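You operate a simulated robot arm through the tools that you are given. There is no shell and no other tool.

The job below is to be done with a simulated robot arm. You get a single attempt, and the scene is never put back.

## Task
Put things in order on the top of the fitting bench. At the end: the yellow hand lamp is in the blue bucket; the yellow coupon stands where the yellow hand lamp stood; the silver steel can stands where the yellow coupon stood; the grey cell from the top of the fitting bench stands where the purple brush stood; the purple brush stands where the silver steel can stood; whatever was shut is shut again. Leave all else as you found it, and nothing knocked over.

It is judged by the outcome, as a careful person would: the job done as asked, and still so three seconds after it is handed in. It fails if anything else is knocked over, pushed out of place, dropped, spilled or broken.

## Robot
A 7-joint arm with a two-finger parallel gripper, fixed in place. Base frame: the origin is at the foot of the arm, x ahead of it, y to its left, z up; the work surface is at about z = 0. Units: m, degrees, N and s.
With the tool pointing down near the work surface it reaches from about 0.22 to 0.58 m from the base axis. Its first joint turns from -66.0 to 66.0 degrees. Payload 2.5 kg.
Tool frame: the origin (TCP) lies between the finger pads and is the grasp point; the fingertips stand 0.023 m ahead of it; z points along the fingers, y is the line along which they close. Largest opening 0.094 m; finger width 0.038, thickness 0.01; the body of the gripper, 0.054 by 0.096 m, starts 0.039 m behind the TCP.
Orientation is that of the tool frame in the base frame, as a unit quaternion [x, y, z, w]. With the fingers straight down and closing along the base's y, the tool's x points along the base's -x, its y along +y and its z along -z.

## Interface
- The arm moves only by the tool nudge_tool. Its argument "steps" is a list that holds one entry, the list of rows, each a list of 7 numbers: the shift along the base's x, y, z in cm, then the turn, a rotation vector about the base's x, y, z in degrees, then the finger opening in cm, from 0 to 9.4. In form: [[[x, y, z, wx, wy, wz, hand], ...]]. A call has 1 to 20 rows; each row shifts and turns the commanded pose from where the row before left it. Rows are played at 5 a second. More than 0.05 m and 8.6 degrees between two rows, or a gripper value outside its range, and nothing of the call is played. Where a pose cannot be reached the arm comes as near as it can. A force on the tool above 40 N (or 10 N above the force at the start of the call, whichever is more), or a blocked arm, ends the call early, and 0.2 s more pass. The fingers move at their own pace (about 0.108 m/s each) and stop on an object; they squeeze with about 26 N. The grip force told is the motor's: it shows also when the fingers shut on nothing. Time passes only in rows, and 0.2 s behind the last, so rows that do not move let the fingers close. The reply holds the time, the measured pose of the TCP, the force on the tool along the base axes, the opening and the grip force, in the units named above and with some noise, with the torque about the TCP (base axes, N m) and any sound that the robot's microphone picked up.
- Cameras (640 x 400 px; columns grow to the right, rows downward): "scene" is fixed at [0.1151, -0.4008, 0.5541]; the picture's right is [0.87, -0.50, 0.00], its down [-0.24, -0.42, -0.88] and it looks along [0.44, 0.76, -0.48] (base axes); focal length 239 px, centre (320, 200). "wrist" rides on the gripper at [0.086, 0.016, -0.074] in the tool frame; the picture's right is [-0.18, 0.98, 0.00], its down [-0.58, -0.11, -0.81] and it looks along [-0.79, -0.15, 0.59] (tool axes); focal length 243 px, centre (320, 200). There is no depth. A picture from a camera that has moved, and an enlarged one, comes with that camera's place and axes in the base frame and with its lens.
- get_image(camera): a new picture of that camera. No time passes.
- enlarge(camera, box): a new picture of the part [left, top, right, bottom] of that camera's present view, enlarged. No time passes.
- finish_job(): hands the job in; it is judged then, once.

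Nothing tells you positions but the pictures and the camera data. Unless the task says otherwise, let go and move clear before handing in.

The tools are called as name(argument=value, ...) on one line, values as JSON. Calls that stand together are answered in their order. nudge_tool: Moves the arm, as the interface text tells. Its arguments: {"type":"object","properties":{"steps":{"type":"array","items":{"type":"array","items":{"type":"array","items":{"type":"number"}}}}},"required":["steps"]} The other tools are called the same way: get_image (camera) takes a picture; enlarge (camera, box) takes an enlarged picture of a part of a camera's view; finish_job () hands the job in.

At the start:

```text
time: 0.0
tcp_pos: [0.415, -0.0723, 0.4619]
tcp_rot: [-0.001, 1.0, 0.0, 0.0]
wrist_force: [0.6, 0.0, 0.0]
wrist_torque: [-0.03, 0.01, -0.01]
finger_gap: 0.0941
grasp_force: 0.1
```

scene: 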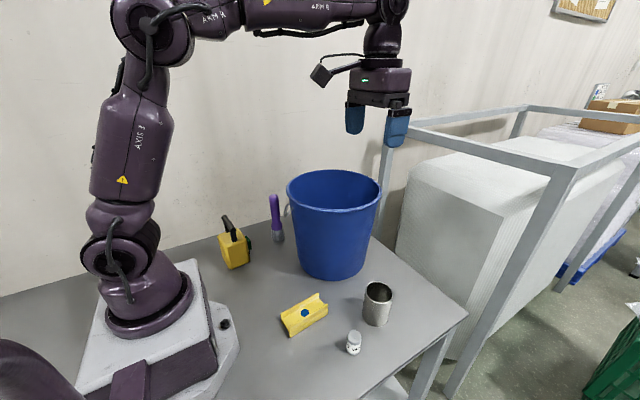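
wrist: 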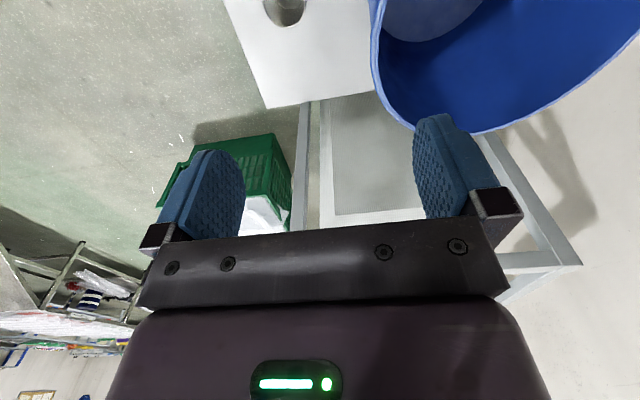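

I see a bench with a yellow hand lamp, purple brush, blue bucket, yellow coupon, silver can and a small white/grey cell. First I take enlarged pictures to locate each one.

enlarge(camera="scene", box=[200, 180, 300, 280])

enlarge(camera="scene", box=[260, 260, 420, 360])

enlarge(camera="scene", box=[260, 150, 420, 300])

enlarge(camera="wrist", box=[200, 0, 640, 250])

```text
4.00 times, centred on (250, 230) of scene
camera zoom: at [0.1151, -0.4008, 0.5541], right [0.87, -0.5, 0.0], down [-0.24, -0.42, -0.88], along [0.44, 0.76, -0.48], focal length 956 px, centre (600, 80)
```

zoom: 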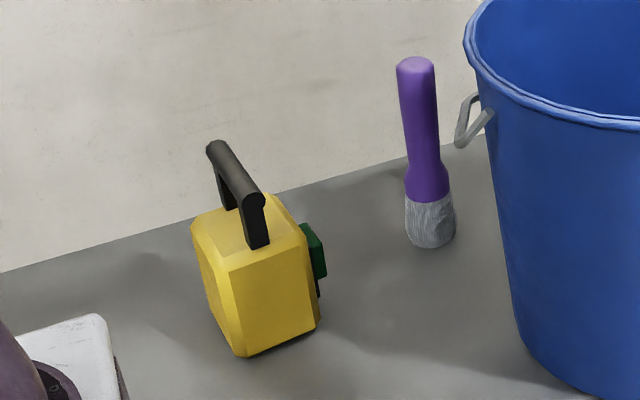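

```text
4.00 times, centred on (340, 310) of scene
camera zoom: at [0.1151, -0.4008, 0.5541], right [0.87, -0.5, 0.0], down [-0.24, -0.42, -0.88], along [0.44, 0.76, -0.48], focal length 956 px, centre (240, -240)
```

zoom: 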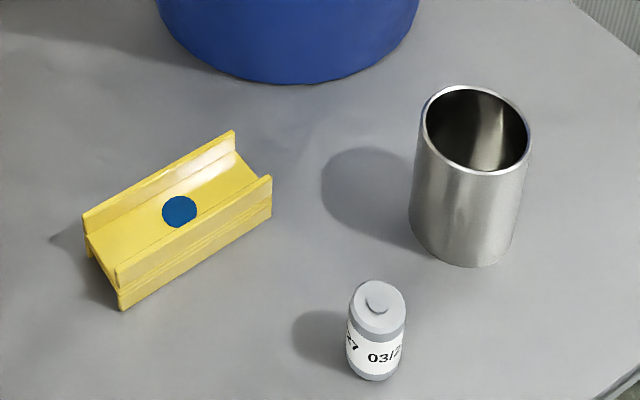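

```text
2.67 times, centred on (340, 225) of scene
camera zoom: at [0.1151, -0.4008, 0.5541], right [0.87, -0.5, 0.0], down [-0.24, -0.42, -0.88], along [0.44, 0.76, -0.48], focal length 638 px, centre (267, 133)
```

zoom: 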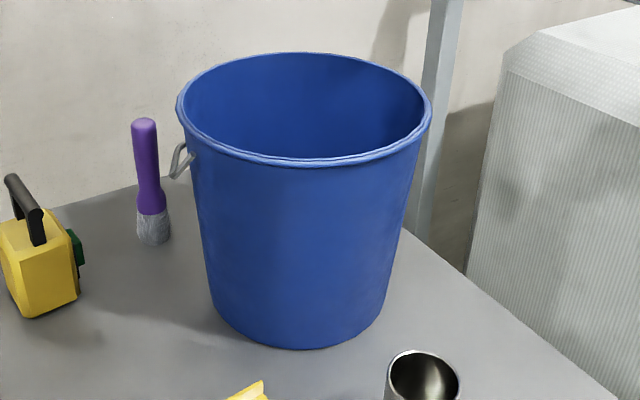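

```text
1.45 times, centred on (420, 125) of wrist
camera zoom: at [0.3282, -0.0565, 0.5356], right [0.18, 0.98, 0.0], down [0.58, -0.11, 0.81], along [0.79, -0.15, -0.59], focal length 353 px, centre (174, 309)
```

zoom: 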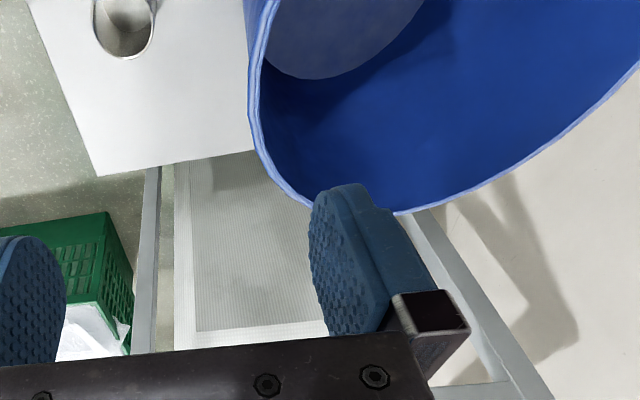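

The objects are roughly: can (0.434,-0.131), cell (0.336,-0.170), coupon (0.276,-0.046), lamp (~0.18,0.25), brush (0.335,0.296), bucket (0.45,0.10) with rim at about 0.25 high. I zoom in further before moving.

enlarge(camera="scene", box=[212, 208, 260, 276])

enlarge(camera="scene", box=[275, 285, 335, 345])

enlarge(camera="scene", box=[255, 185, 305, 255])

enlarge(camera="scene", box=[335, 270, 405, 365])

```text
5.88 times, centred on (236, 242) of scene
camera zoom: at [0.1151, -0.4008, 0.5541], right [0.87, -0.5, 0.0], down [-0.24, -0.42, -0.88], along [0.44, 0.76, -0.48], focal length 1406 px, centre (814, -47)
```

zoom: 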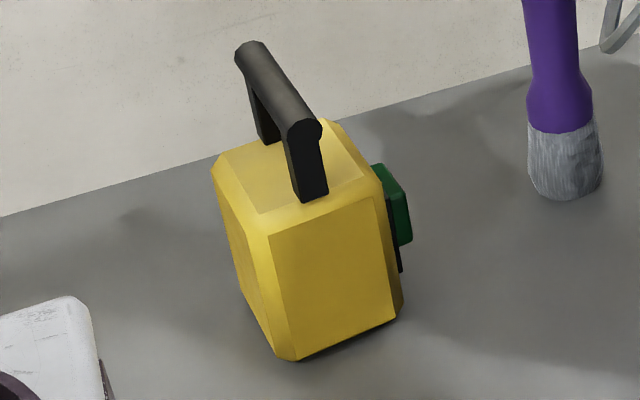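

```text
6.67 times, centred on (305, 315) of scene
camera zoom: at [0.1151, -0.4008, 0.5541], right [0.87, -0.5, 0.0], down [-0.24, -0.42, -0.88], along [0.44, 0.76, -0.48], focal length 1594 px, centre (420, -567)
```

zoom: 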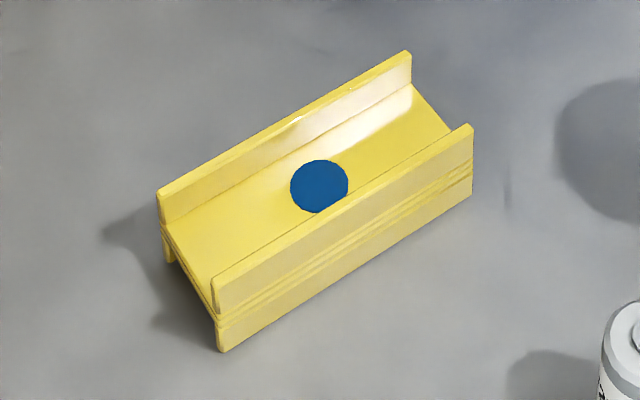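

```text
5.71 times, centred on (280, 220) of scene
camera zoom: at [0.1151, -0.4008, 0.5541], right [0.87, -0.5, 0.0], down [-0.24, -0.42, -0.88], along [0.44, 0.76, -0.48], focal length 1366 px, centre (549, 86)
```

zoom: 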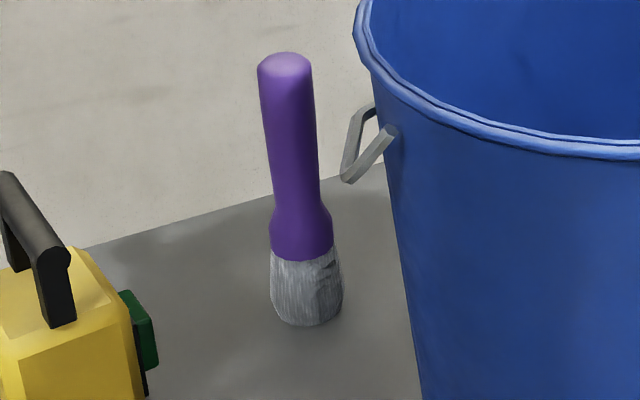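

```text
4.21 times, centred on (370, 318) of scene
camera zoom: at [0.1151, -0.4008, 0.5541], right [0.87, -0.5, 0.0], down [-0.24, -0.42, -0.88], along [0.44, 0.76, -0.48], focal length 1006 px, centre (110, -295)
```

zoom: 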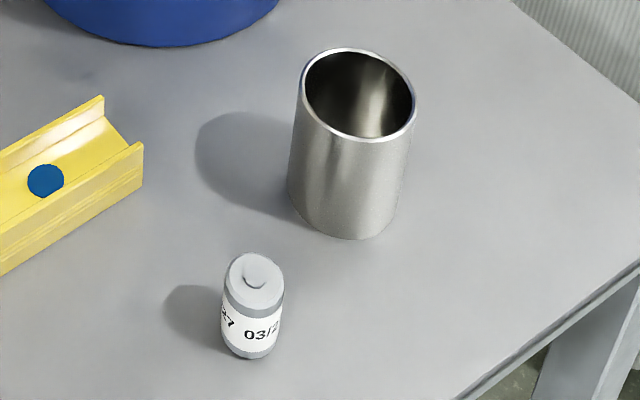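

The lamp's handle bar runs roughly along y at x≈0.18, so I turn the tool about 95° and move high over to the near side of the lamp, then look with the wrist camera.

nudge_tool(steps=[[[-1.975, 2.27, -0.6, 0, 0, 7.9, 9.4], [-1.975, 2.27, -0.6, 0, 0, 7.9, 9.4], [-1.975, 2.27, -0.6, 0, 0, 7.9, 9.4], [-1.975, 2.27, -0.6, 0, 0, 7.9, 9.4], [-1.975, 2.27, -0.6, 0, 0, 7.9, 9.4], [-1.975, 2.27, -0.6, 0, 0, 7.9, 9.4], [-1.975, 2.27, -0.6, 0, 0, 7.9, 9.4], [-1.975, 2.27, -0.6, 0, 0, 7.9, 9.4], [-1.975, 2.27, -0.6, 0, 0, 7.9, 9.4], [-1.975, 2.27, -0.6, 0, 0, 7.9, 9.4], [-1.975, 2.27, -0.6, 0, 0, 7.9, 9.4], [-1.975, 2.27, -0.6, 0, 0, 7.9, 9.4], [0, 0, 0, 0, 0, 0, 9.4], [0, 0, 0, 0, 0, 0, 9.4]]])

get_image(camera="wrist")

get_image(camera="scene")

```text
time: 3.0
tcp_pos: [0.1798, 0.2002, 0.3883]
tcp_rot: [0.737, -0.676, 0.0, 0.0]
wrist_force: [0.0, 0.4, -0.5]
wrist_torque: [0.02, 0.01, 0.01]
finger_gap: 0.094
grasp_force: 0.2
```

```text
taken
camera wrist: at [0.1703, 0.1114, 0.4639], right [-0.99, 0.1, 0.0], down [0.06, 0.59, 0.81], along [0.08, 0.8, -0.59], focal length 243 px, centre (320, 200)
```

wrist: 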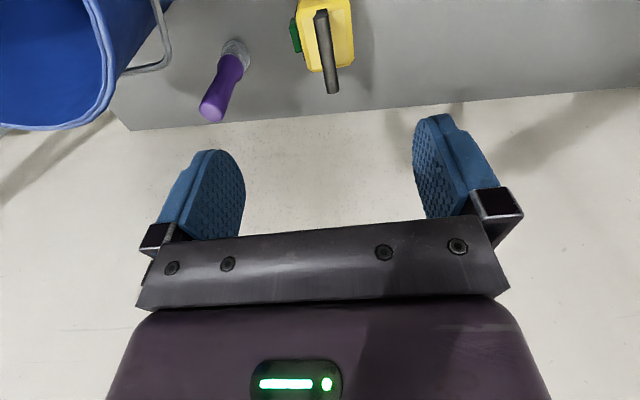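

```text
taken
```

scene: 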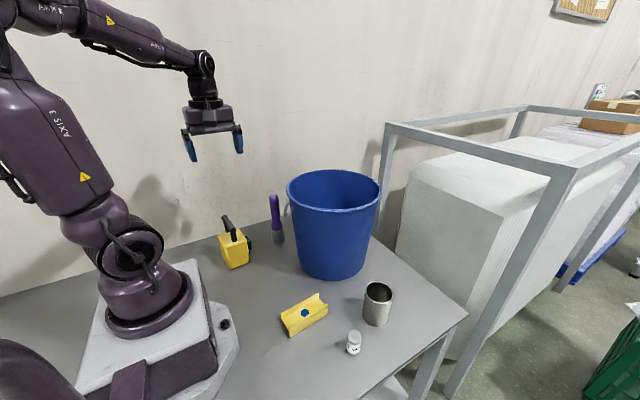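

enlarge(camera="wrist", box=[100, 0, 400, 130])

enlarge(camera="wrist", box=[270, 0, 370, 100])

```text
2.13 times, centred on (250, 65) of wrist
camera zoom: at [0.1703, 0.1114, 0.4639], right [-0.99, 0.1, 0.0], down [0.06, 0.59, 0.81], along [0.08, 0.8, -0.59], focal length 518 px, centre (469, 488)
```

zoom: 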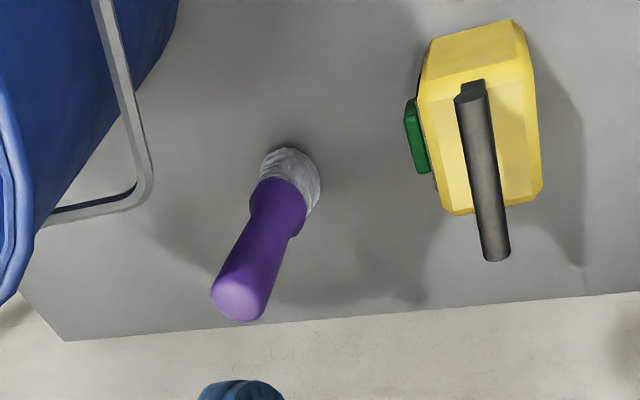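

```text
4.00 times, centred on (320, 50) of wrist
camera zoom: at [0.1703, 0.1114, 0.4639], right [-0.99, 0.1, 0.0], down [0.06, 0.59, 0.81], along [0.08, 0.8, -0.59], focal length 970 px, centre (320, 800)
```

zoom: 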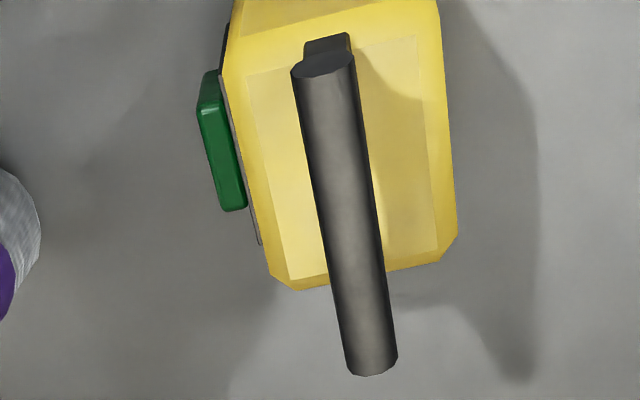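

Triangulating both views puts the lamp handle bar centre at about (0.175, 0.245, 0.148), running along y with a ~5.8° yaw. I move over it and down part way, then check.

nudge_tool(steps=[[[-0.12, 1.12, -3.4, 0, 0, 0.8, 9.4], [-0.12, 1.12, -3.4, 0, 0, 0, 9.4], [-0.12, 1.12, -3.4, 0, 0, 0, 9.4], [-0.12, 1.12, -3.4, 0, 0, 0, 9.4], [0, 0, 0, 0, 0, 0, 9.4]]])

get_image(camera="wrist")

enlarge(camera="scene", box=[150, 120, 310, 280])

```text
time: 4.2
tcp_pos: [0.1696, 0.2471, 0.2567]
tcp_rot: [0.741, -0.672, 0.0, 0.0]
wrist_force: [-0.1, 0.6, -0.1]
wrist_torque: [-0.01, -0.01, 0.0]
finger_gap: 0.0941
grasp_force: 0.0
```

```text
taken
camera wrist: at [0.1626, 0.1584, 0.3303], right [-1.0, 0.09, 0.0], down [0.05, 0.59, 0.81], along [0.07, 0.8, -0.59], focal length 243 px, centre (320, 200)
```

wrist: 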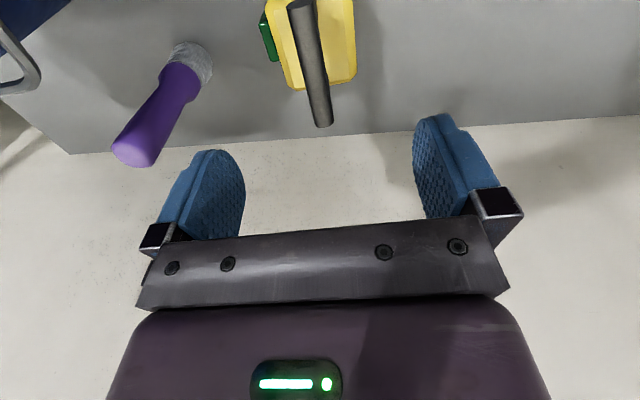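

```text
2.50 times, centred on (230, 200) of scene
camera zoom: at [0.1152, -0.4008, 0.5541], right [0.87, -0.5, 0.0], down [-0.24, -0.42, -0.88], along [0.44, 0.76, -0.48], focal length 598 px, centre (545, 200)
```

zoom: 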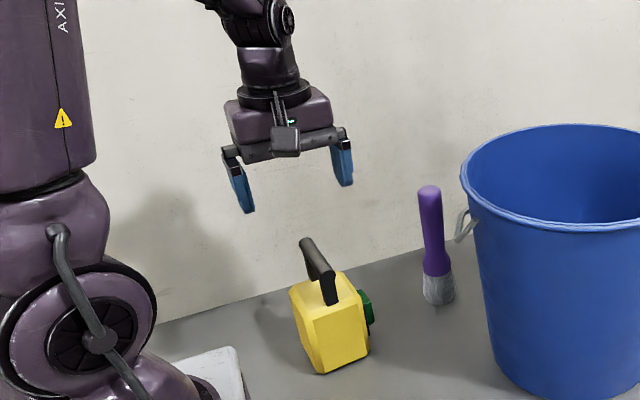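

enlarge(camera="wrist", box=[240, 0, 400, 140])

enlarge(camera="wrist", box=[0, 0, 260, 170])

```text
2.86 times, centred on (320, 70) of wrist
camera zoom: at [0.1626, 0.1584, 0.3303], right [-1.0, 0.09, 0.0], down [0.05, 0.59, 0.81], along [0.07, 0.8, -0.59], focal length 693 px, centre (320, 571)
```

zoom: 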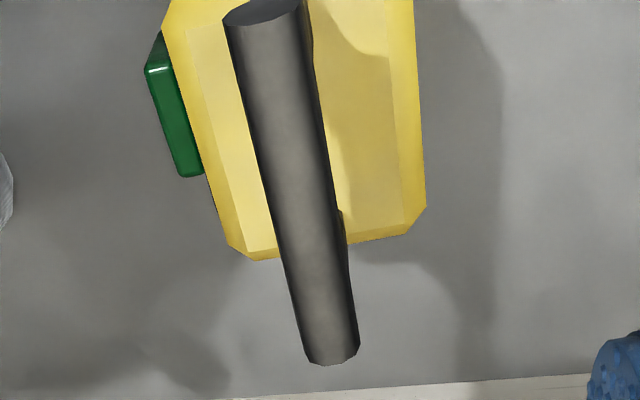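

```text
2.35 times, centred on (130, 85) of wrist
camera zoom: at [0.1626, 0.1584, 0.3303], right [-1.0, 0.09, 0.0], down [0.05, 0.59, 0.81], along [0.07, 0.8, -0.59], focal length 571 px, centre (767, 471)
```

zoom: 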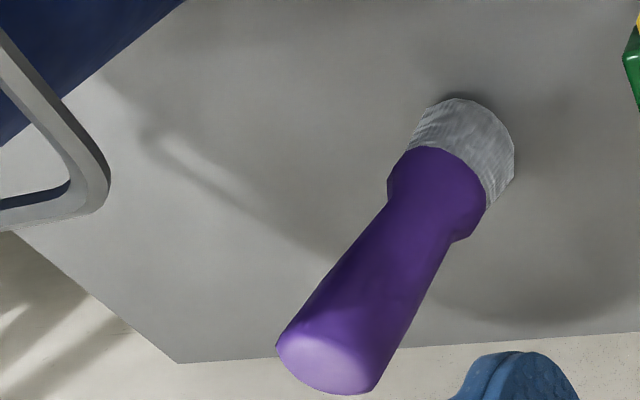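

The handle bar is confirmed at about (0.174, 0.2465, z 0.147). I descend onto it and close.

nudge_tool(steps=[[[0.35, 0, -3.0, 0, 0, 0, 9.4], [0, 0, -3.0, 0, 0, 0, 9.4], [0, 0, -2.5, 0, 0, 0, 9.4], [0, 0, -1.6, 0, 0, 0, 9.4], [0, 0, -0.8, 0, 0, 0, 9.4], [0, 0, 0, 0, 0, 0, 9.4]]])

get_image(camera="wrist")

enlarge(camera="scene", box=[170, 160, 290, 280])

```text
time: 5.6
tcp_pos: [0.1758, 0.2452, 0.1433]
tcp_rot: [0.741, -0.672, 0.001, 0.001]
wrist_force: [0.7, -0.6, 0.3]
wrist_torque: [-0.05, 0.07, 0.03]
finger_gap: 0.094
grasp_force: 0.0
```

```text
taken
camera wrist: at [0.1678, 0.1561, 0.2179], right [-1.0, 0.09, 0.0], down [0.05, 0.59, 0.81], along [0.07, 0.8, -0.59], focal length 243 px, centre (320, 200)
```

wrist: 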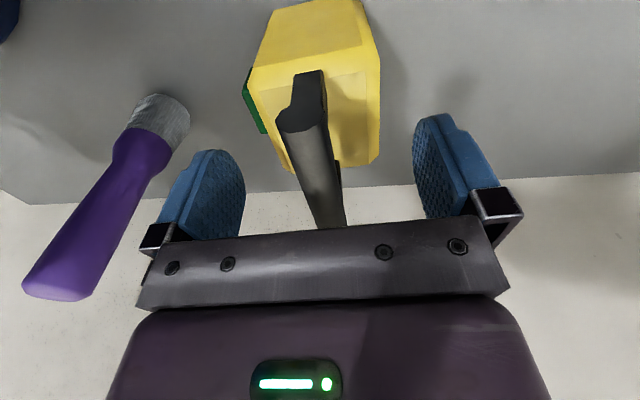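

```text
3.33 times, centred on (230, 220) of scene
camera zoom: at [0.1151, -0.4008, 0.5541], right [0.87, -0.5, 0.0], down [-0.24, -0.42, -0.88], along [0.44, 0.76, -0.48], focal length 797 px, centre (620, 133)
```

zoom: 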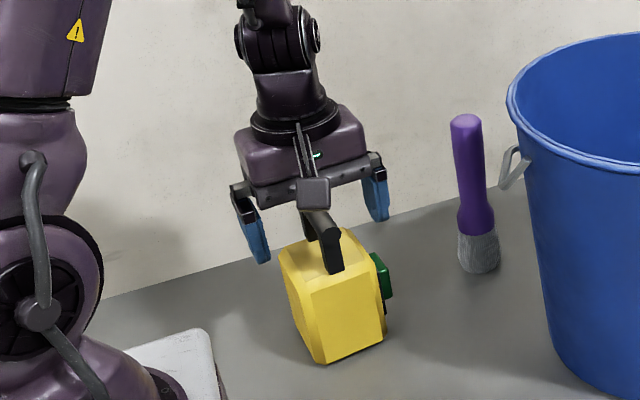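

nudge_tool(steps=[[[0, 0, 0, 0, 0, 0, 4], [0, 0, 0, 0, 0, 0, 2.5], [0, 0, 0, 0, 0, 0, 0.5], [0, 0, 0, 0, 0, 0, 0], [0, 0, 0, 0, 0, 0, 0]]])

get_image(camera="wrist")

enlarge(camera="scene", box=[170, 160, 290, 280])

```text
time: 6.8
tcp_pos: [0.1747, 0.2451, 0.1423]
tcp_rot: [0.741, -0.671, -0.001, 0.0]
wrist_force: [1.5, 0.8, 1.1]
wrist_torque: [-0.02, -0.03, 0.02]
finger_gap: 0.0174
grasp_force: 25.8
```

```text
taken
camera wrist: at [0.1678, 0.1561, 0.2181], right [-1.0, 0.09, 0.0], down [0.05, 0.59, 0.81], along [0.07, 0.8, -0.59], focal length 243 px, centre (320, 200)
```

wrist: 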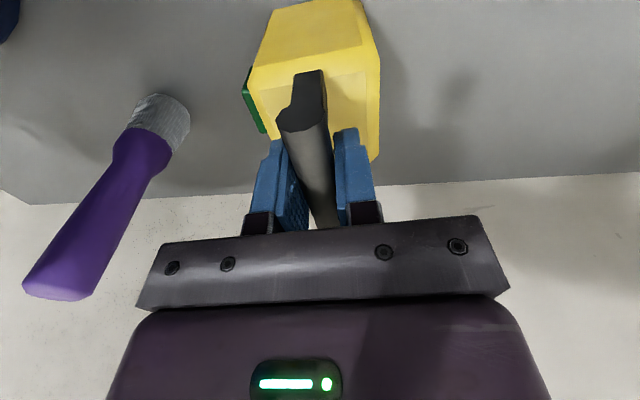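

```text
3.33 times, centred on (230, 220) of scene
camera zoom: at [0.1151, -0.4008, 0.5541], right [0.87, -0.5, 0.0], down [-0.24, -0.42, -0.88], along [0.44, 0.76, -0.48], focal length 797 px, centre (620, 133)
```

zoom: 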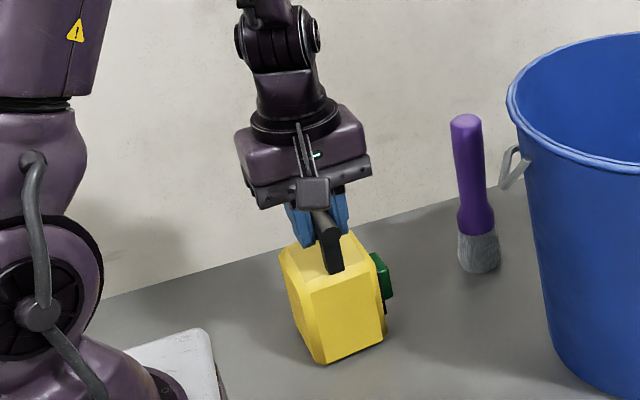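

Gripped on the handle. I lift straight up slowly, then higher.

nudge_tool(steps=[[[0, 0, 0.6, 0, 0, 0, 0], [0, 0, 1.0, 0, 0, 0, 0], [0, 0, 1.5, 0, 0, 0, 0], [0, 0, 2.0, 0, 0, 0, 0], [0, 0, 2.0, 0, 0, 0, 0], [0, 0, 0, 0, 0, 0, 0]]])

get_image(camera="scene")

get_image(camera="wrist")

```text
time: 8.2
tcp_pos: [0.1733, 0.2456, 0.2157]
tcp_rot: [0.74, -0.672, 0.0, 0.0]
wrist_force: [0.1, 0.2, 0.7]
wrist_torque: [0.02, 0.04, 0.03]
finger_gap: 0.0
grasp_force: 26.4
```

```text
taken
```

scene: 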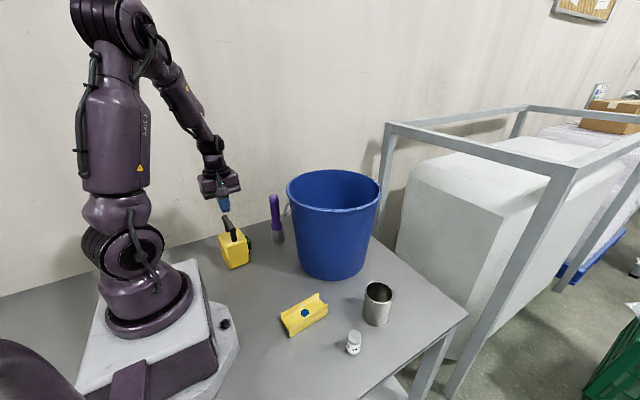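

```text
taken
camera wrist: at [0.166, 0.157, 0.2893], right [-1.0, 0.09, 0.0], down [0.05, 0.59, 0.81], along [0.07, 0.8, -0.59], focal length 243 px, centre (320, 200)
```

wrist: 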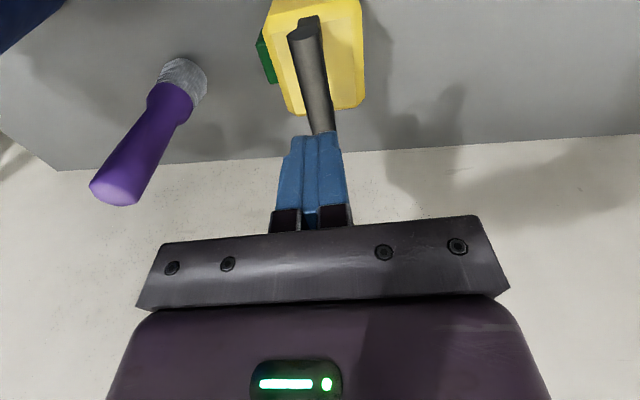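

The handle slipped out of the fingers; the lamp still stands. I check exactly where it is now and where the bar's height is.

enlarge(camera="scene", box=[212, 208, 260, 276])

enlarge(camera="wrist", box=[240, 0, 400, 140])

```text
5.88 times, centred on (236, 242) of scene
camera zoom: at [0.1151, -0.4008, 0.5541], right [0.87, -0.5, 0.0], down [-0.24, -0.42, -0.88], along [0.44, 0.76, -0.48], focal length 1406 px, centre (814, -47)
```

zoom: 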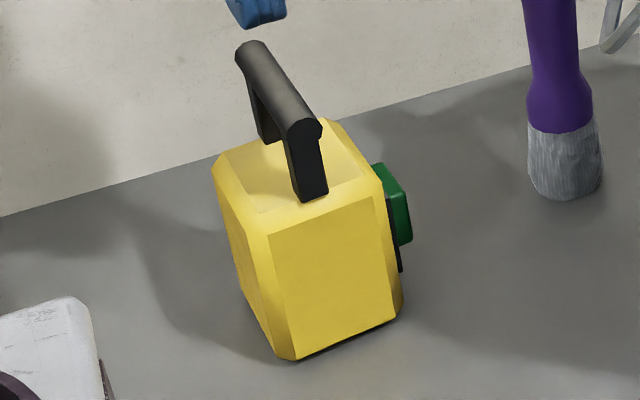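

```text
2.86 times, centred on (320, 70) of wrist
camera zoom: at [0.166, 0.157, 0.2893], right [-1.0, 0.09, 0.0], down [0.05, 0.59, 0.81], along [0.07, 0.8, -0.59], focal length 693 px, centre (320, 571)
```

zoom: 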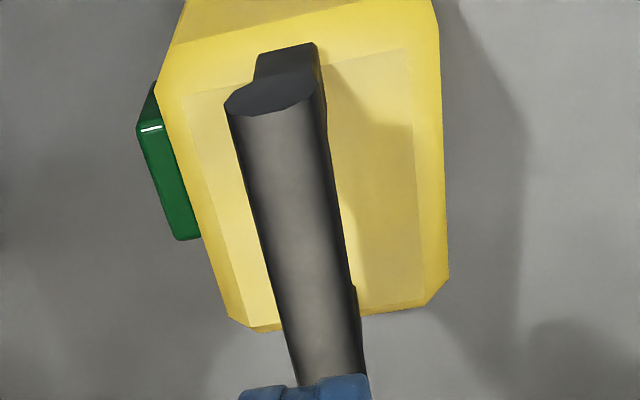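

The lamp is unmoved and the bar's centre is nearer z≈0.152. I open, go down again to that height, regrip and lift in tiny steps while watching the force.

nudge_tool(steps=[[[0, 0, 0, 0, 0, 0, 9.4], [0, 0, 0, 0, 0, 0, 9.4], [0, 0, -2.5, 0, 0, 0, 9.4], [0, 0, -2.5, 0, 0, 0, 9.4], [0, 0, -1.6, 0, 0, 0, 9.4], [0, 0, 0, 0, 0, 0, 9.4], [0, 0, 0, 0, 0, 0, 4], [0, 0, 0, 0, 0, 0, 2], [0, 0, 0, 0, 0, 0, 0], [0, 0, 0, 0, 0, 0, 0], [0, 0, 0, 0, 0, 0, 0]]])

enlarge(camera="wrist", box=[220, 60, 420, 240])

enlarge(camera="scene", box=[190, 170, 270, 275])

```text
time: 10.6
tcp_pos: [0.1746, 0.2444, 0.15]
tcp_rot: [0.741, -0.672, 0.0, 0.0]
wrist_force: [0.6, 1.3, 0.3]
wrist_torque: [0.07, -0.01, -0.02]
finger_gap: 0.0176
grasp_force: 25.6
```

```text
2.22 times, centred on (320, 150) of wrist
camera zoom: at [0.1664, 0.1558, 0.2247], right [-1.0, 0.09, 0.0], down [0.05, 0.59, 0.81], along [0.07, 0.8, -0.59], focal length 539 px, centre (320, 311)
```

zoom: 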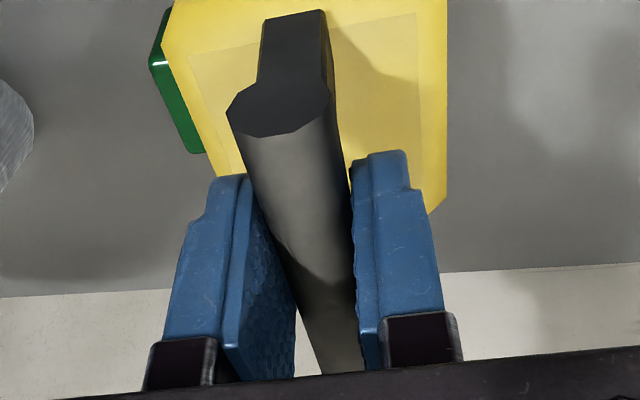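

```text
3.81 times, centred on (230, 222) of scene
camera zoom: at [0.1152, -0.4008, 0.5541], right [0.87, -0.5, 0.0], down [-0.24, -0.42, -0.88], along [0.44, 0.76, -0.48], focal length 911 px, centre (663, 114)
```

zoom: 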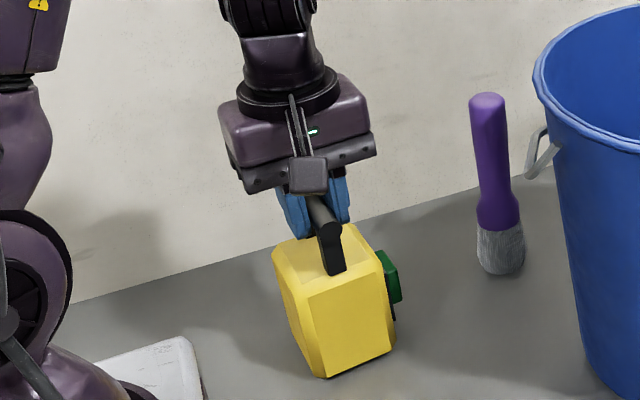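

nudge_tool(steps=[[[0, 0, 0.2, 0, 0, 0, 0], [0, 0, 0, 0, 0, 0, 0], [0, 0, 0, 0, 0, 0, 0]]])

enlarge(camera="wrist", box=[220, 60, 420, 240])

```text
time: 11.4
tcp_pos: [0.1738, 0.2449, 0.1523]
tcp_rot: [0.74, -0.672, 0.0, 0.0]
wrist_force: [-0.7, 0.4, 0.6]
wrist_torque: [-0.03, -0.01, 0.03]
finger_gap: 0.0178
grasp_force: 26.3
```

```text
2.22 times, centred on (320, 150) of wrist
camera zoom: at [0.1669, 0.1562, 0.2263], right [-1.0, 0.09, 0.0], down [0.05, 0.59, 0.81], along [0.07, 0.8, -0.59], focal length 539 px, centre (320, 311)
```

zoom: 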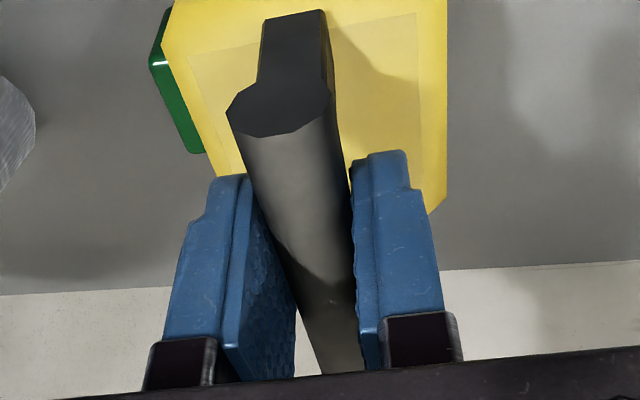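

nudge_tool(steps=[[[0, 0, 0.2, 0, 0, 0, 0], [0, 0, 0.2, 0, 0, 0, 0], [0, 0, 0, 0, 0, 0, 0], [0, 0, 0, 0, 0, 0, 0]]])

enlarge(camera="wrist", box=[220, 60, 420, 240])

enlarge(camera="scene", box=[190, 170, 270, 275])

```text
time: 12.4
tcp_pos: [0.1756, 0.2458, 0.1551]
tcp_rot: [0.741, -0.672, 0.001, 0.0]
wrist_force: [-0.3, 0.1, -3.7]
wrist_torque: [-0.01, -0.05, -0.03]
finger_gap: 0.0177
grasp_force: 25.9
```

```text
2.22 times, centred on (320, 150) of wrist
camera zoom: at [0.1676, 0.1563, 0.2295], right [-1.0, 0.09, 0.0], down [0.05, 0.59, 0.81], along [0.07, 0.8, -0.59], focal length 539 px, centre (320, 311)
```

zoom: 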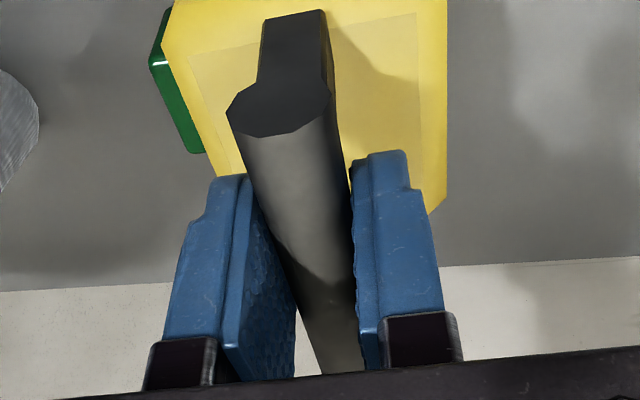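

```text
3.81 times, centred on (230, 222) of scene
camera zoom: at [0.1152, -0.4008, 0.5541], right [0.87, -0.5, 0.0], down [-0.24, -0.42, -0.88], along [0.44, 0.76, -0.48], focal length 911 px, centre (663, 114)
```

zoom: 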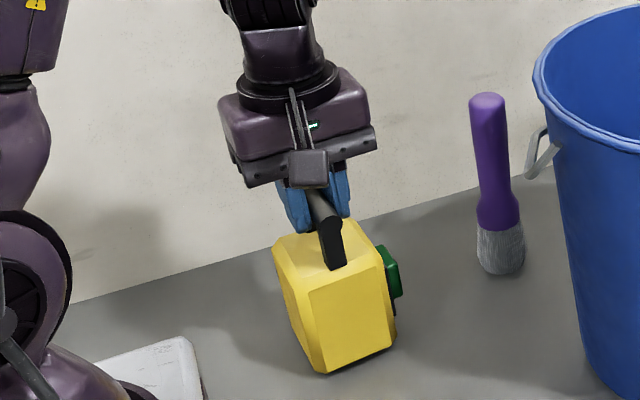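

The lamp now hangs in the grip (about 4 N). I lift further gently.

nudge_tool(steps=[[[0, 0, 0.4, 0, 0, 0, 0], [0, 0, 0.6, 0, 0, 0, 0], [0, 0, 0.8, 0, 0, 0, 0], [0, 0, 0.8, 0, 0, 0, 0], [0, 0, 0.6, 0, 0, 0, 0], [0, 0, 0.3, 0, 0, 0, 0], [0, 0, 0, 0, 0, 0, 0]]])

enlarge(camera="wrist", box=[220, 60, 420, 240])

enlarge(camera="scene", box=[190, 170, 270, 275])

```text
time: 14.0
tcp_pos: [0.1764, 0.2455, 0.19]
tcp_rot: [0.741, -0.672, -0.001, 0.001]
wrist_force: [-0.6, 0.3, -4.0]
wrist_torque: [-0.01, -0.02, 0.0]
finger_gap: 0.0177
grasp_force: 26.4
```

```text
2.22 times, centred on (320, 150) of wrist
camera zoom: at [0.1689, 0.1569, 0.2645], right [-1.0, 0.09, 0.0], down [0.05, 0.59, 0.81], along [0.07, 0.8, -0.59], focal length 539 px, centre (320, 311)
```

zoom: 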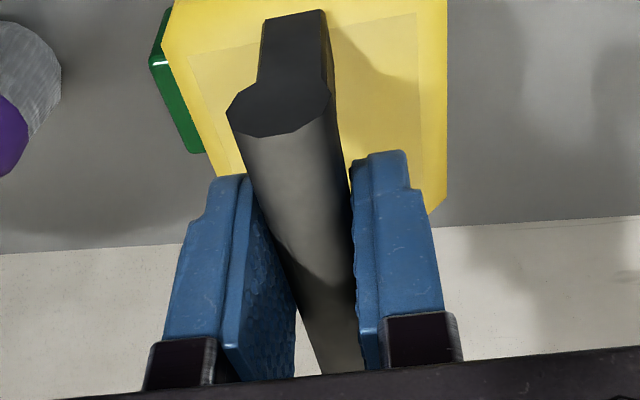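

```text
3.81 times, centred on (230, 222) of scene
camera zoom: at [0.1152, -0.4008, 0.5541], right [0.87, -0.5, 0.0], down [-0.24, -0.42, -0.88], along [0.44, 0.76, -0.48], focal length 911 px, centre (663, 114)
```

zoom: 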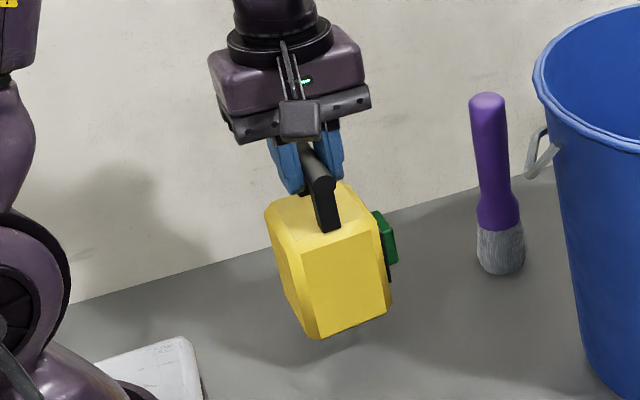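

The grip is firm. I raise the lamp well above the bucket rim (z≈0.254).

nudge_tool(steps=[[[0, 0, 0.8, 0, 0, 0, 0], [0, 0, 1.5, 0, 0, 0, 0], [0, 0, 2, 0, 0, 0, 0], [0, 0, 2, 0, 0, 0, 0], [0, 0, 2, 0, 0, 0, 0], [0, 0, 2, 0, 0, 0, 0], [0, 0, 2, 0, 0, 0, 0], [0, 0, 2, 0, 0, 0, 0], [0, 0, 2, 0, 0, 0, 0], [0, 0, 2, 0, 0, 0, 0], [0, 0, 2, 0, 0, 0, 0], [0, 0, 2, 0, 0, 0, 0], [0, 0, 2, 0, 0, 0, 0], [0, 0, 1.5, 0, 0, 0, 0], [0, 0, 1, 0, 0, 0, 0], [0, 0, 0.5, 0, 0, 0, 0], [0, 0, 0, 0, 0, 0, 0]]])

get_image(camera="scene")

get_image(camera="wrist")

```text
time: 17.6
tcp_pos: [0.1756, 0.2453, 0.4633]
tcp_rot: [0.741, -0.672, 0.0, 0.0]
wrist_force: [0.4, -0.3, -4.5]
wrist_torque: [0.0, 0.06, -0.02]
finger_gap: 0.0177
grasp_force: 26.0
```

```text
taken
```

scene: 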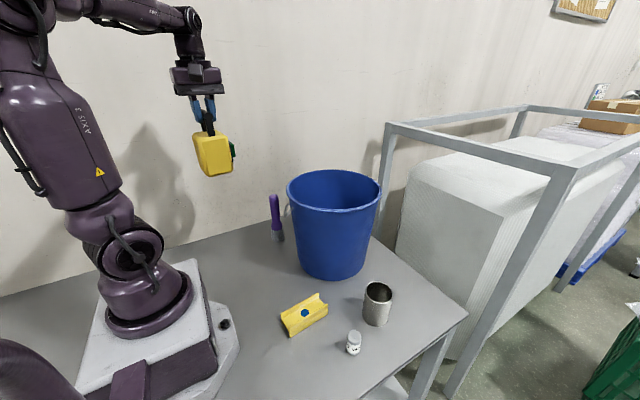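

```text
taken
camera wrist: at [0.1678, 0.1569, 0.5378], right [-1.0, 0.09, 0.0], down [0.05, 0.59, 0.81], along [0.07, 0.8, -0.59], focal length 243 px, centre (320, 200)
```

wrist: 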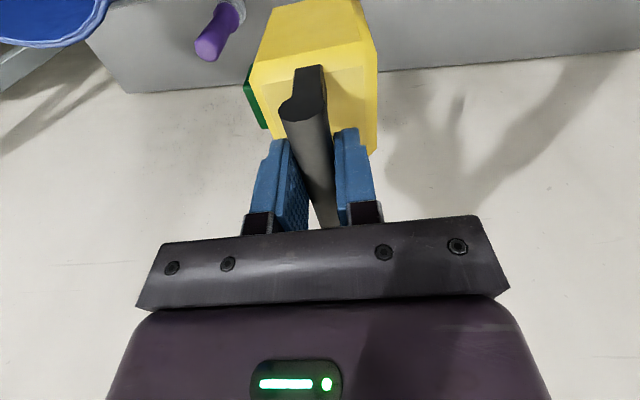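

Bucket centre is about (0.457, 0.107) with the rim radius ≈0.132. I carry the lamp over at this height.

nudge_tool(steps=[[[0.8, -0.39, 0, 0, 0, 0, 0], [1.78, -0.873, 0, 0, 0, 0, 0], [1.78, -0.873, 0, 0, 0, 0, 0], [1.78, -0.873, 0, 0, 0, 0, 0], [1.78, -0.873, 0, 0, 0, 0, 0], [1.78, -0.873, 0, 0, 0, 0, 0], [1.78, -0.873, 0, 0, 0, 0, 0], [1.78, -0.873, 0, 0, 0, 0, 0], [1.78, -0.873, 0, 0, 0, 0, 0], [1.78, -0.873, 0, 0, 0, 0, 0], [1.78, -0.873, 0, 0, 0, 0, 0], [1.78, -0.873, 0, 0, 0, 0, 0], [1.78, -0.873, 0, 0, 0, 0, 0], [1.78, -0.873, 0, 0, 0, 0, 0], [1.78, -0.873, 0, 0, 0, 0, 0], [1.78, -0.873, 0, 0, 0, 0, 0], [0.65, -0.315, 0, 0, 0, 0, 0], [0, 0, 0, 0, 0, 0, 0], [0, 0, 0, 0, 0, 0, 0]]])

get_image(camera="scene")

get_image(camera="wrist")

```text
time: 21.6
tcp_pos: [0.4579, 0.1074, 0.4642]
tcp_rot: [0.741, -0.672, 0.0, 0.0]
wrist_force: [0.6, 0.6, -3.4]
wrist_torque: [-0.03, -0.01, -0.01]
finger_gap: 0.0178
grasp_force: 26.6
```

```text
taken
```

scene: 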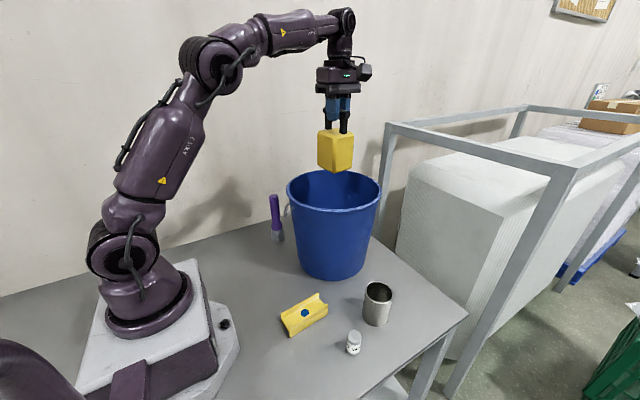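

```text
taken
camera wrist: at [0.4504, 0.0186, 0.5382], right [-1.0, 0.09, 0.0], down [0.05, 0.59, 0.81], along [0.07, 0.8, -0.59], focal length 243 px, centre (320, 200)
```

wrist: 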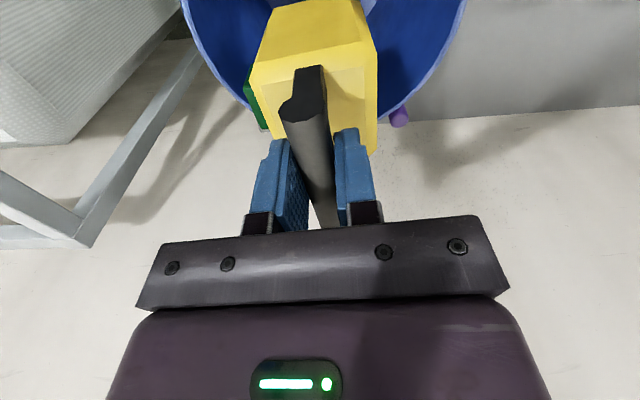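

The rim fit gives the centre (0.454, 0.109), R≈0.132. I shift slightly to keep camera and lamp centred, and lower the lamp into the bucket in stages.

nudge_tool(steps=[[[-0.4, 0.4, 0, 0, 0, 0, 0], [0, 0, -1, 0, 0, 0, 0], [0, 0, -2, 0, 0, 0, 0], [0, 0, -2, 0, 0, 0, 0], [0, 0, -2, 0, 0, 0, 0], [0, 0, -2, 0, 0, 0, 0], [0, 0, -2, 0, 0, 0, 0], [0, 0, -2, 0, 0, 0, 0], [0, 0, -1, 0, 0, 0, 0], [0, 0, 0, 0, 0, 0, 0]]])

get_image(camera="scene")

get_image(camera="wrist")

```text
time: 23.8
tcp_pos: [0.4533, 0.1114, 0.3244]
tcp_rot: [0.741, -0.672, 0.0, -0.001]
wrist_force: [0.1, 0.4, -4.9]
wrist_torque: [-0.02, 0.01, 0.0]
finger_gap: 0.0178
grasp_force: 25.9
```

```text
taken
```

scene: 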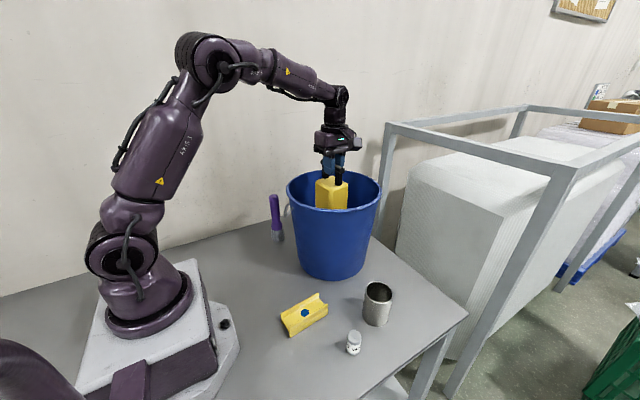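

```text
taken
camera wrist: at [0.4455, 0.0227, 0.3985], right [-1.0, 0.09, 0.0], down [0.05, 0.59, 0.81], along [0.07, 0.8, -0.59], focal length 243 px, centre (320, 200)
```

wrist: 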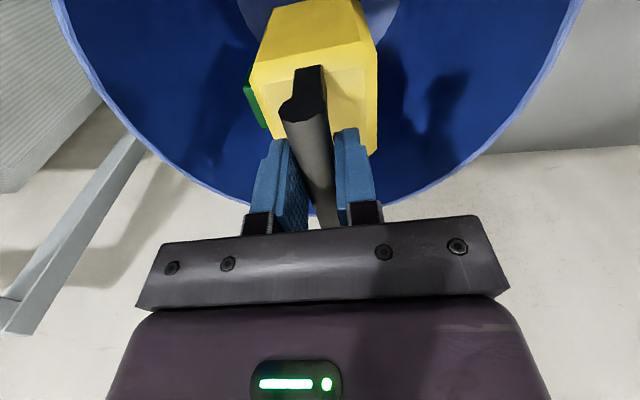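

nudge_tool(steps=[[[0, 0, -1, 0, 0, 0, 0], [0, 0, -2, 0, 0, 0, 0], [0, 0, -2, 0, 0, 0, 0], [0, 0, -2, 0, 0, 0, 0], [0, 0, -2, 0, 0, 0, 0], [0, 0, -2, 0, 0, 0, 0], [0, 0, -1, 0, 0, 0, 0], [0, 0, -1, 0, 0, 0, 0], [0, 0, 0, 0, 0, 0, 0]]])

get_image(camera="scene")

get_image(camera="wrist")

```text
time: 25.8
tcp_pos: [0.4533, 0.1114, 0.1949]
tcp_rot: [0.741, -0.672, 0.0, 0.0]
wrist_force: [-0.1, -0.4, -3.2]
wrist_torque: [-0.05, 0.0, 0.02]
finger_gap: 0.0178
grasp_force: 26.5
```

```text
taken
```

scene: 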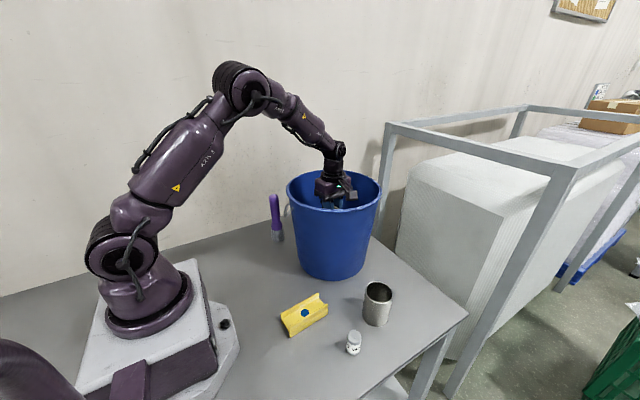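

```text
taken
camera wrist: at [0.446, 0.0231, 0.2692], right [-1.0, 0.09, 0.0], down [0.05, 0.59, 0.81], along [0.07, 0.8, -0.59], focal length 243 px, centre (320, 200)
```

wrist: 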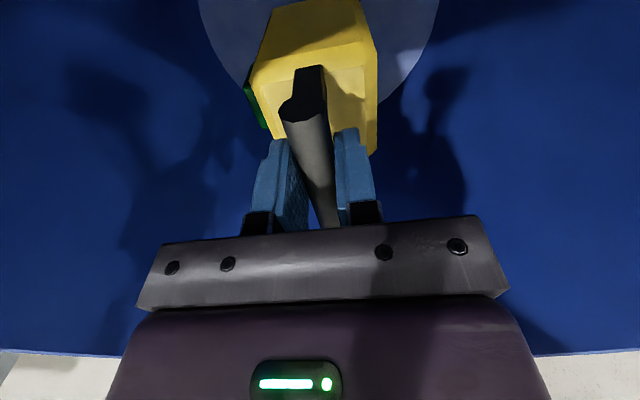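

nudge_tool(steps=[[[0, 0, -0.7, 0, 0, 0, 0], [0, 0, -0.7, 0, 0, 0, 0], [0, 0, -0.7, 0, 0, 0, 0], [0, 0, -0.4, 0, 0, 0, 0], [0, 0, 0, 0, 0, 0, 0]]])

```text
time: 27.0
tcp_pos: [0.4528, 0.1128, 0.1671]
tcp_rot: [0.741, -0.672, 0.0, 0.0]
wrist_force: [0.3, 0.3, -3.3]
wrist_torque: [-0.02, -0.01, 0.01]
finger_gap: 0.0174
grasp_force: 26.2
```

nudge_tool(steps=[[[0, 0, -0.2, 0, 0, 0, 0], [0, 0, -0.2, 0, 0, 0, 0], [0, 0, -0.1, 0, 0, 0, 0], [0, 0, 0, 0, 0, 0, 0]]])

```text
time: 28.0
tcp_pos: [0.4535, 0.1126, 0.1626]
tcp_rot: [0.741, -0.672, -0.001, 0.0]
wrist_force: [-0.4, 0.4, -4.7]
wrist_torque: [-0.02, 0.0, 0.03]
finger_gap: 0.0178
grasp_force: 26.2
```

nudge_tool(steps=[[[0, 0, -0.2, 0, 0, 0, 0], [0, 0, -0.1, 0, 0, 0, 0], [0, 0, 0, 0, 0, 0, 0]]])

```text
time: 28.8
tcp_pos: [0.4528, 0.111, 0.1603]
tcp_rot: [0.741, -0.671, 0.0, 0.0]
wrist_force: [0.1, -0.6, -4.5]
wrist_torque: [-0.04, 0.01, 0.01]
finger_gap: 0.0175
grasp_force: 25.8
```

nudge_tool(steps=[[[0, 0, -0.1, 0, 0, 0, 0], [0, 0, -0.1, 0, 0, 0, 0], [0, 0, 0, 0, 0, 0, 0]]])

```text
time: 29.6
tcp_pos: [0.4524, 0.1124, 0.158]
tcp_rot: [0.741, -0.672, 0.0, 0.0]
wrist_force: [0.0, 0.0, -3.9]
wrist_torque: [-0.02, 0.0, 0.0]
finger_gap: 0.0175
grasp_force: 26.2
```

nudge_tool(steps=[[[0, 0, -0.1, 0, 0, 0, 0], [0, 0, -0.1, 0, 0, 0, 0], [0, 0, 0, 0, 0, 0, 0]]])

```text
time: 30.4
tcp_pos: [0.4531, 0.1128, 0.1555]
tcp_rot: [0.74, -0.672, 0.0, 0.0]
wrist_force: [-0.6, -0.4, -4.4]
wrist_torque: [-0.03, -0.01, -0.02]
finger_gap: 0.0177
grasp_force: 25.8
```

nudge_tool(steps=[[[0, 0, -0.1, 0, 0, 0, 0], [0, 0, -0.1, 0, 0, 0, 0], [0, 0, 0, 0, 0, 0, 0]]])

```text
time: 31.2
tcp_pos: [0.4547, 0.1118, 0.1556]
tcp_rot: [0.74, -0.673, 0.001, -0.001]
wrist_force: [0.8, -2.3, 14.1]
wrist_torque: [0.17, 0.03, -0.05]
finger_gap: 0.0175
grasp_force: 25.8
```

Contact with the bucket floor. I ease off 1 mm and open the fingers gradually.

nudge_tool(steps=[[[0, 0, 0.1, 0, 0, 0, 0], [0, 0, 0, 0, 0, 0, 2.5], [0, 0, 0, 0, 0, 0, 4], [0, 0, 0, 0, 0, 0, 6], [0, 0, 0, 0, 0, 0, 6], [0, 0, 0, 0, 0, 0, 6]]])

get_image(camera="wrist")

```text
time: 32.6
tcp_pos: [0.4528, 0.1115, 0.1543]
tcp_rot: [0.741, -0.672, 0.001, 0.001]
wrist_force: [0.0, 0.1, -0.5]
wrist_torque: [-0.02, 0.02, -0.02]
finger_gap: 0.06
grasp_force: 0.1
```

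```text
taken
camera wrist: at [0.4452, 0.0237, 0.2289], right [-1.0, 0.09, 0.0], down [0.05, 0.59, 0.81], along [0.07, 0.8, -0.59], focal length 243 px, centre (320, 200)
```

wrist: 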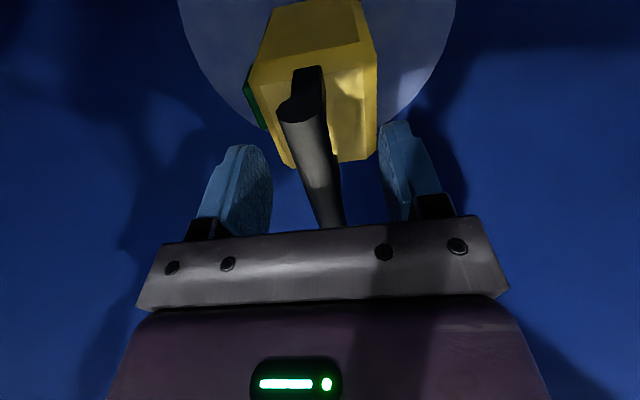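

The lamp stands on the bucket floor. I retract straight up out of the bucket and check.

nudge_tool(steps=[[[0, 0, 1, 0, 0, 0, 6], [0, 0, 3, 0, 0, 0, 6], [0, 0, 4, 0, 0, 0, 6], [0, 0, 4, 0, 0, 0, 6], [0, 0, 4, 0, 0, 0, 6], [0, 0, 4, 0, 0, 0, 6], [0, 0, 4, 0, 0, 0, 6], [0, 0, 2, 0, 0, 0, 6], [0, 0, 0, 0, 0, 0, 6]]])

get_image(camera="scene")

get_image(camera="wrist")

```text
time: 34.6
tcp_pos: [0.4518, 0.1107, 0.4136]
tcp_rot: [0.741, -0.672, 0.001, 0.0]
wrist_force: [0.0, -0.8, -0.2]
wrist_torque: [-0.02, 0.04, -0.01]
finger_gap: 0.0603
grasp_force: 0.0
```

```text
taken
```

scene: 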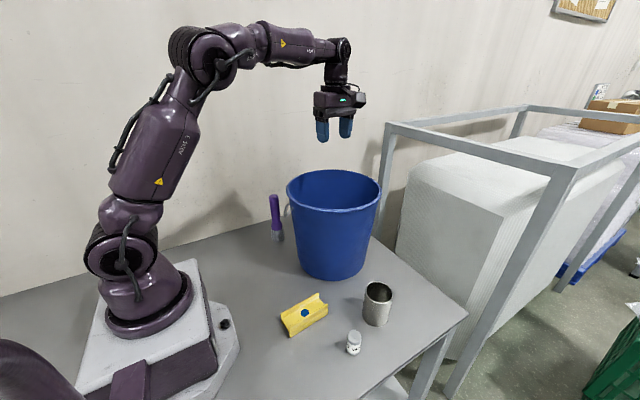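

```text
taken
camera wrist: at [0.4447, 0.0221, 0.4889], right [-1.0, 0.09, 0.0], down [0.05, 0.59, 0.81], along [0.07, 0.8, -0.59], focal length 243 px, centre (320, 200)
```

wrist: 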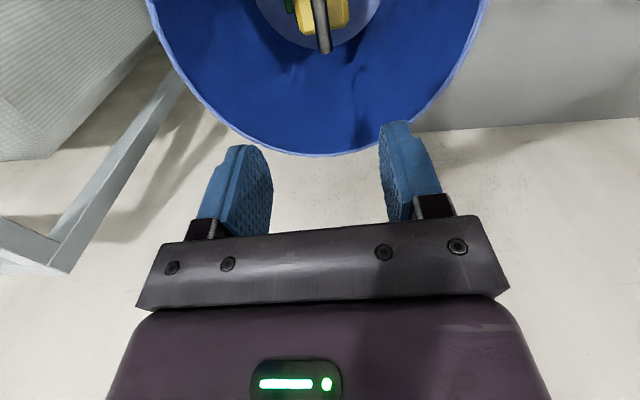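

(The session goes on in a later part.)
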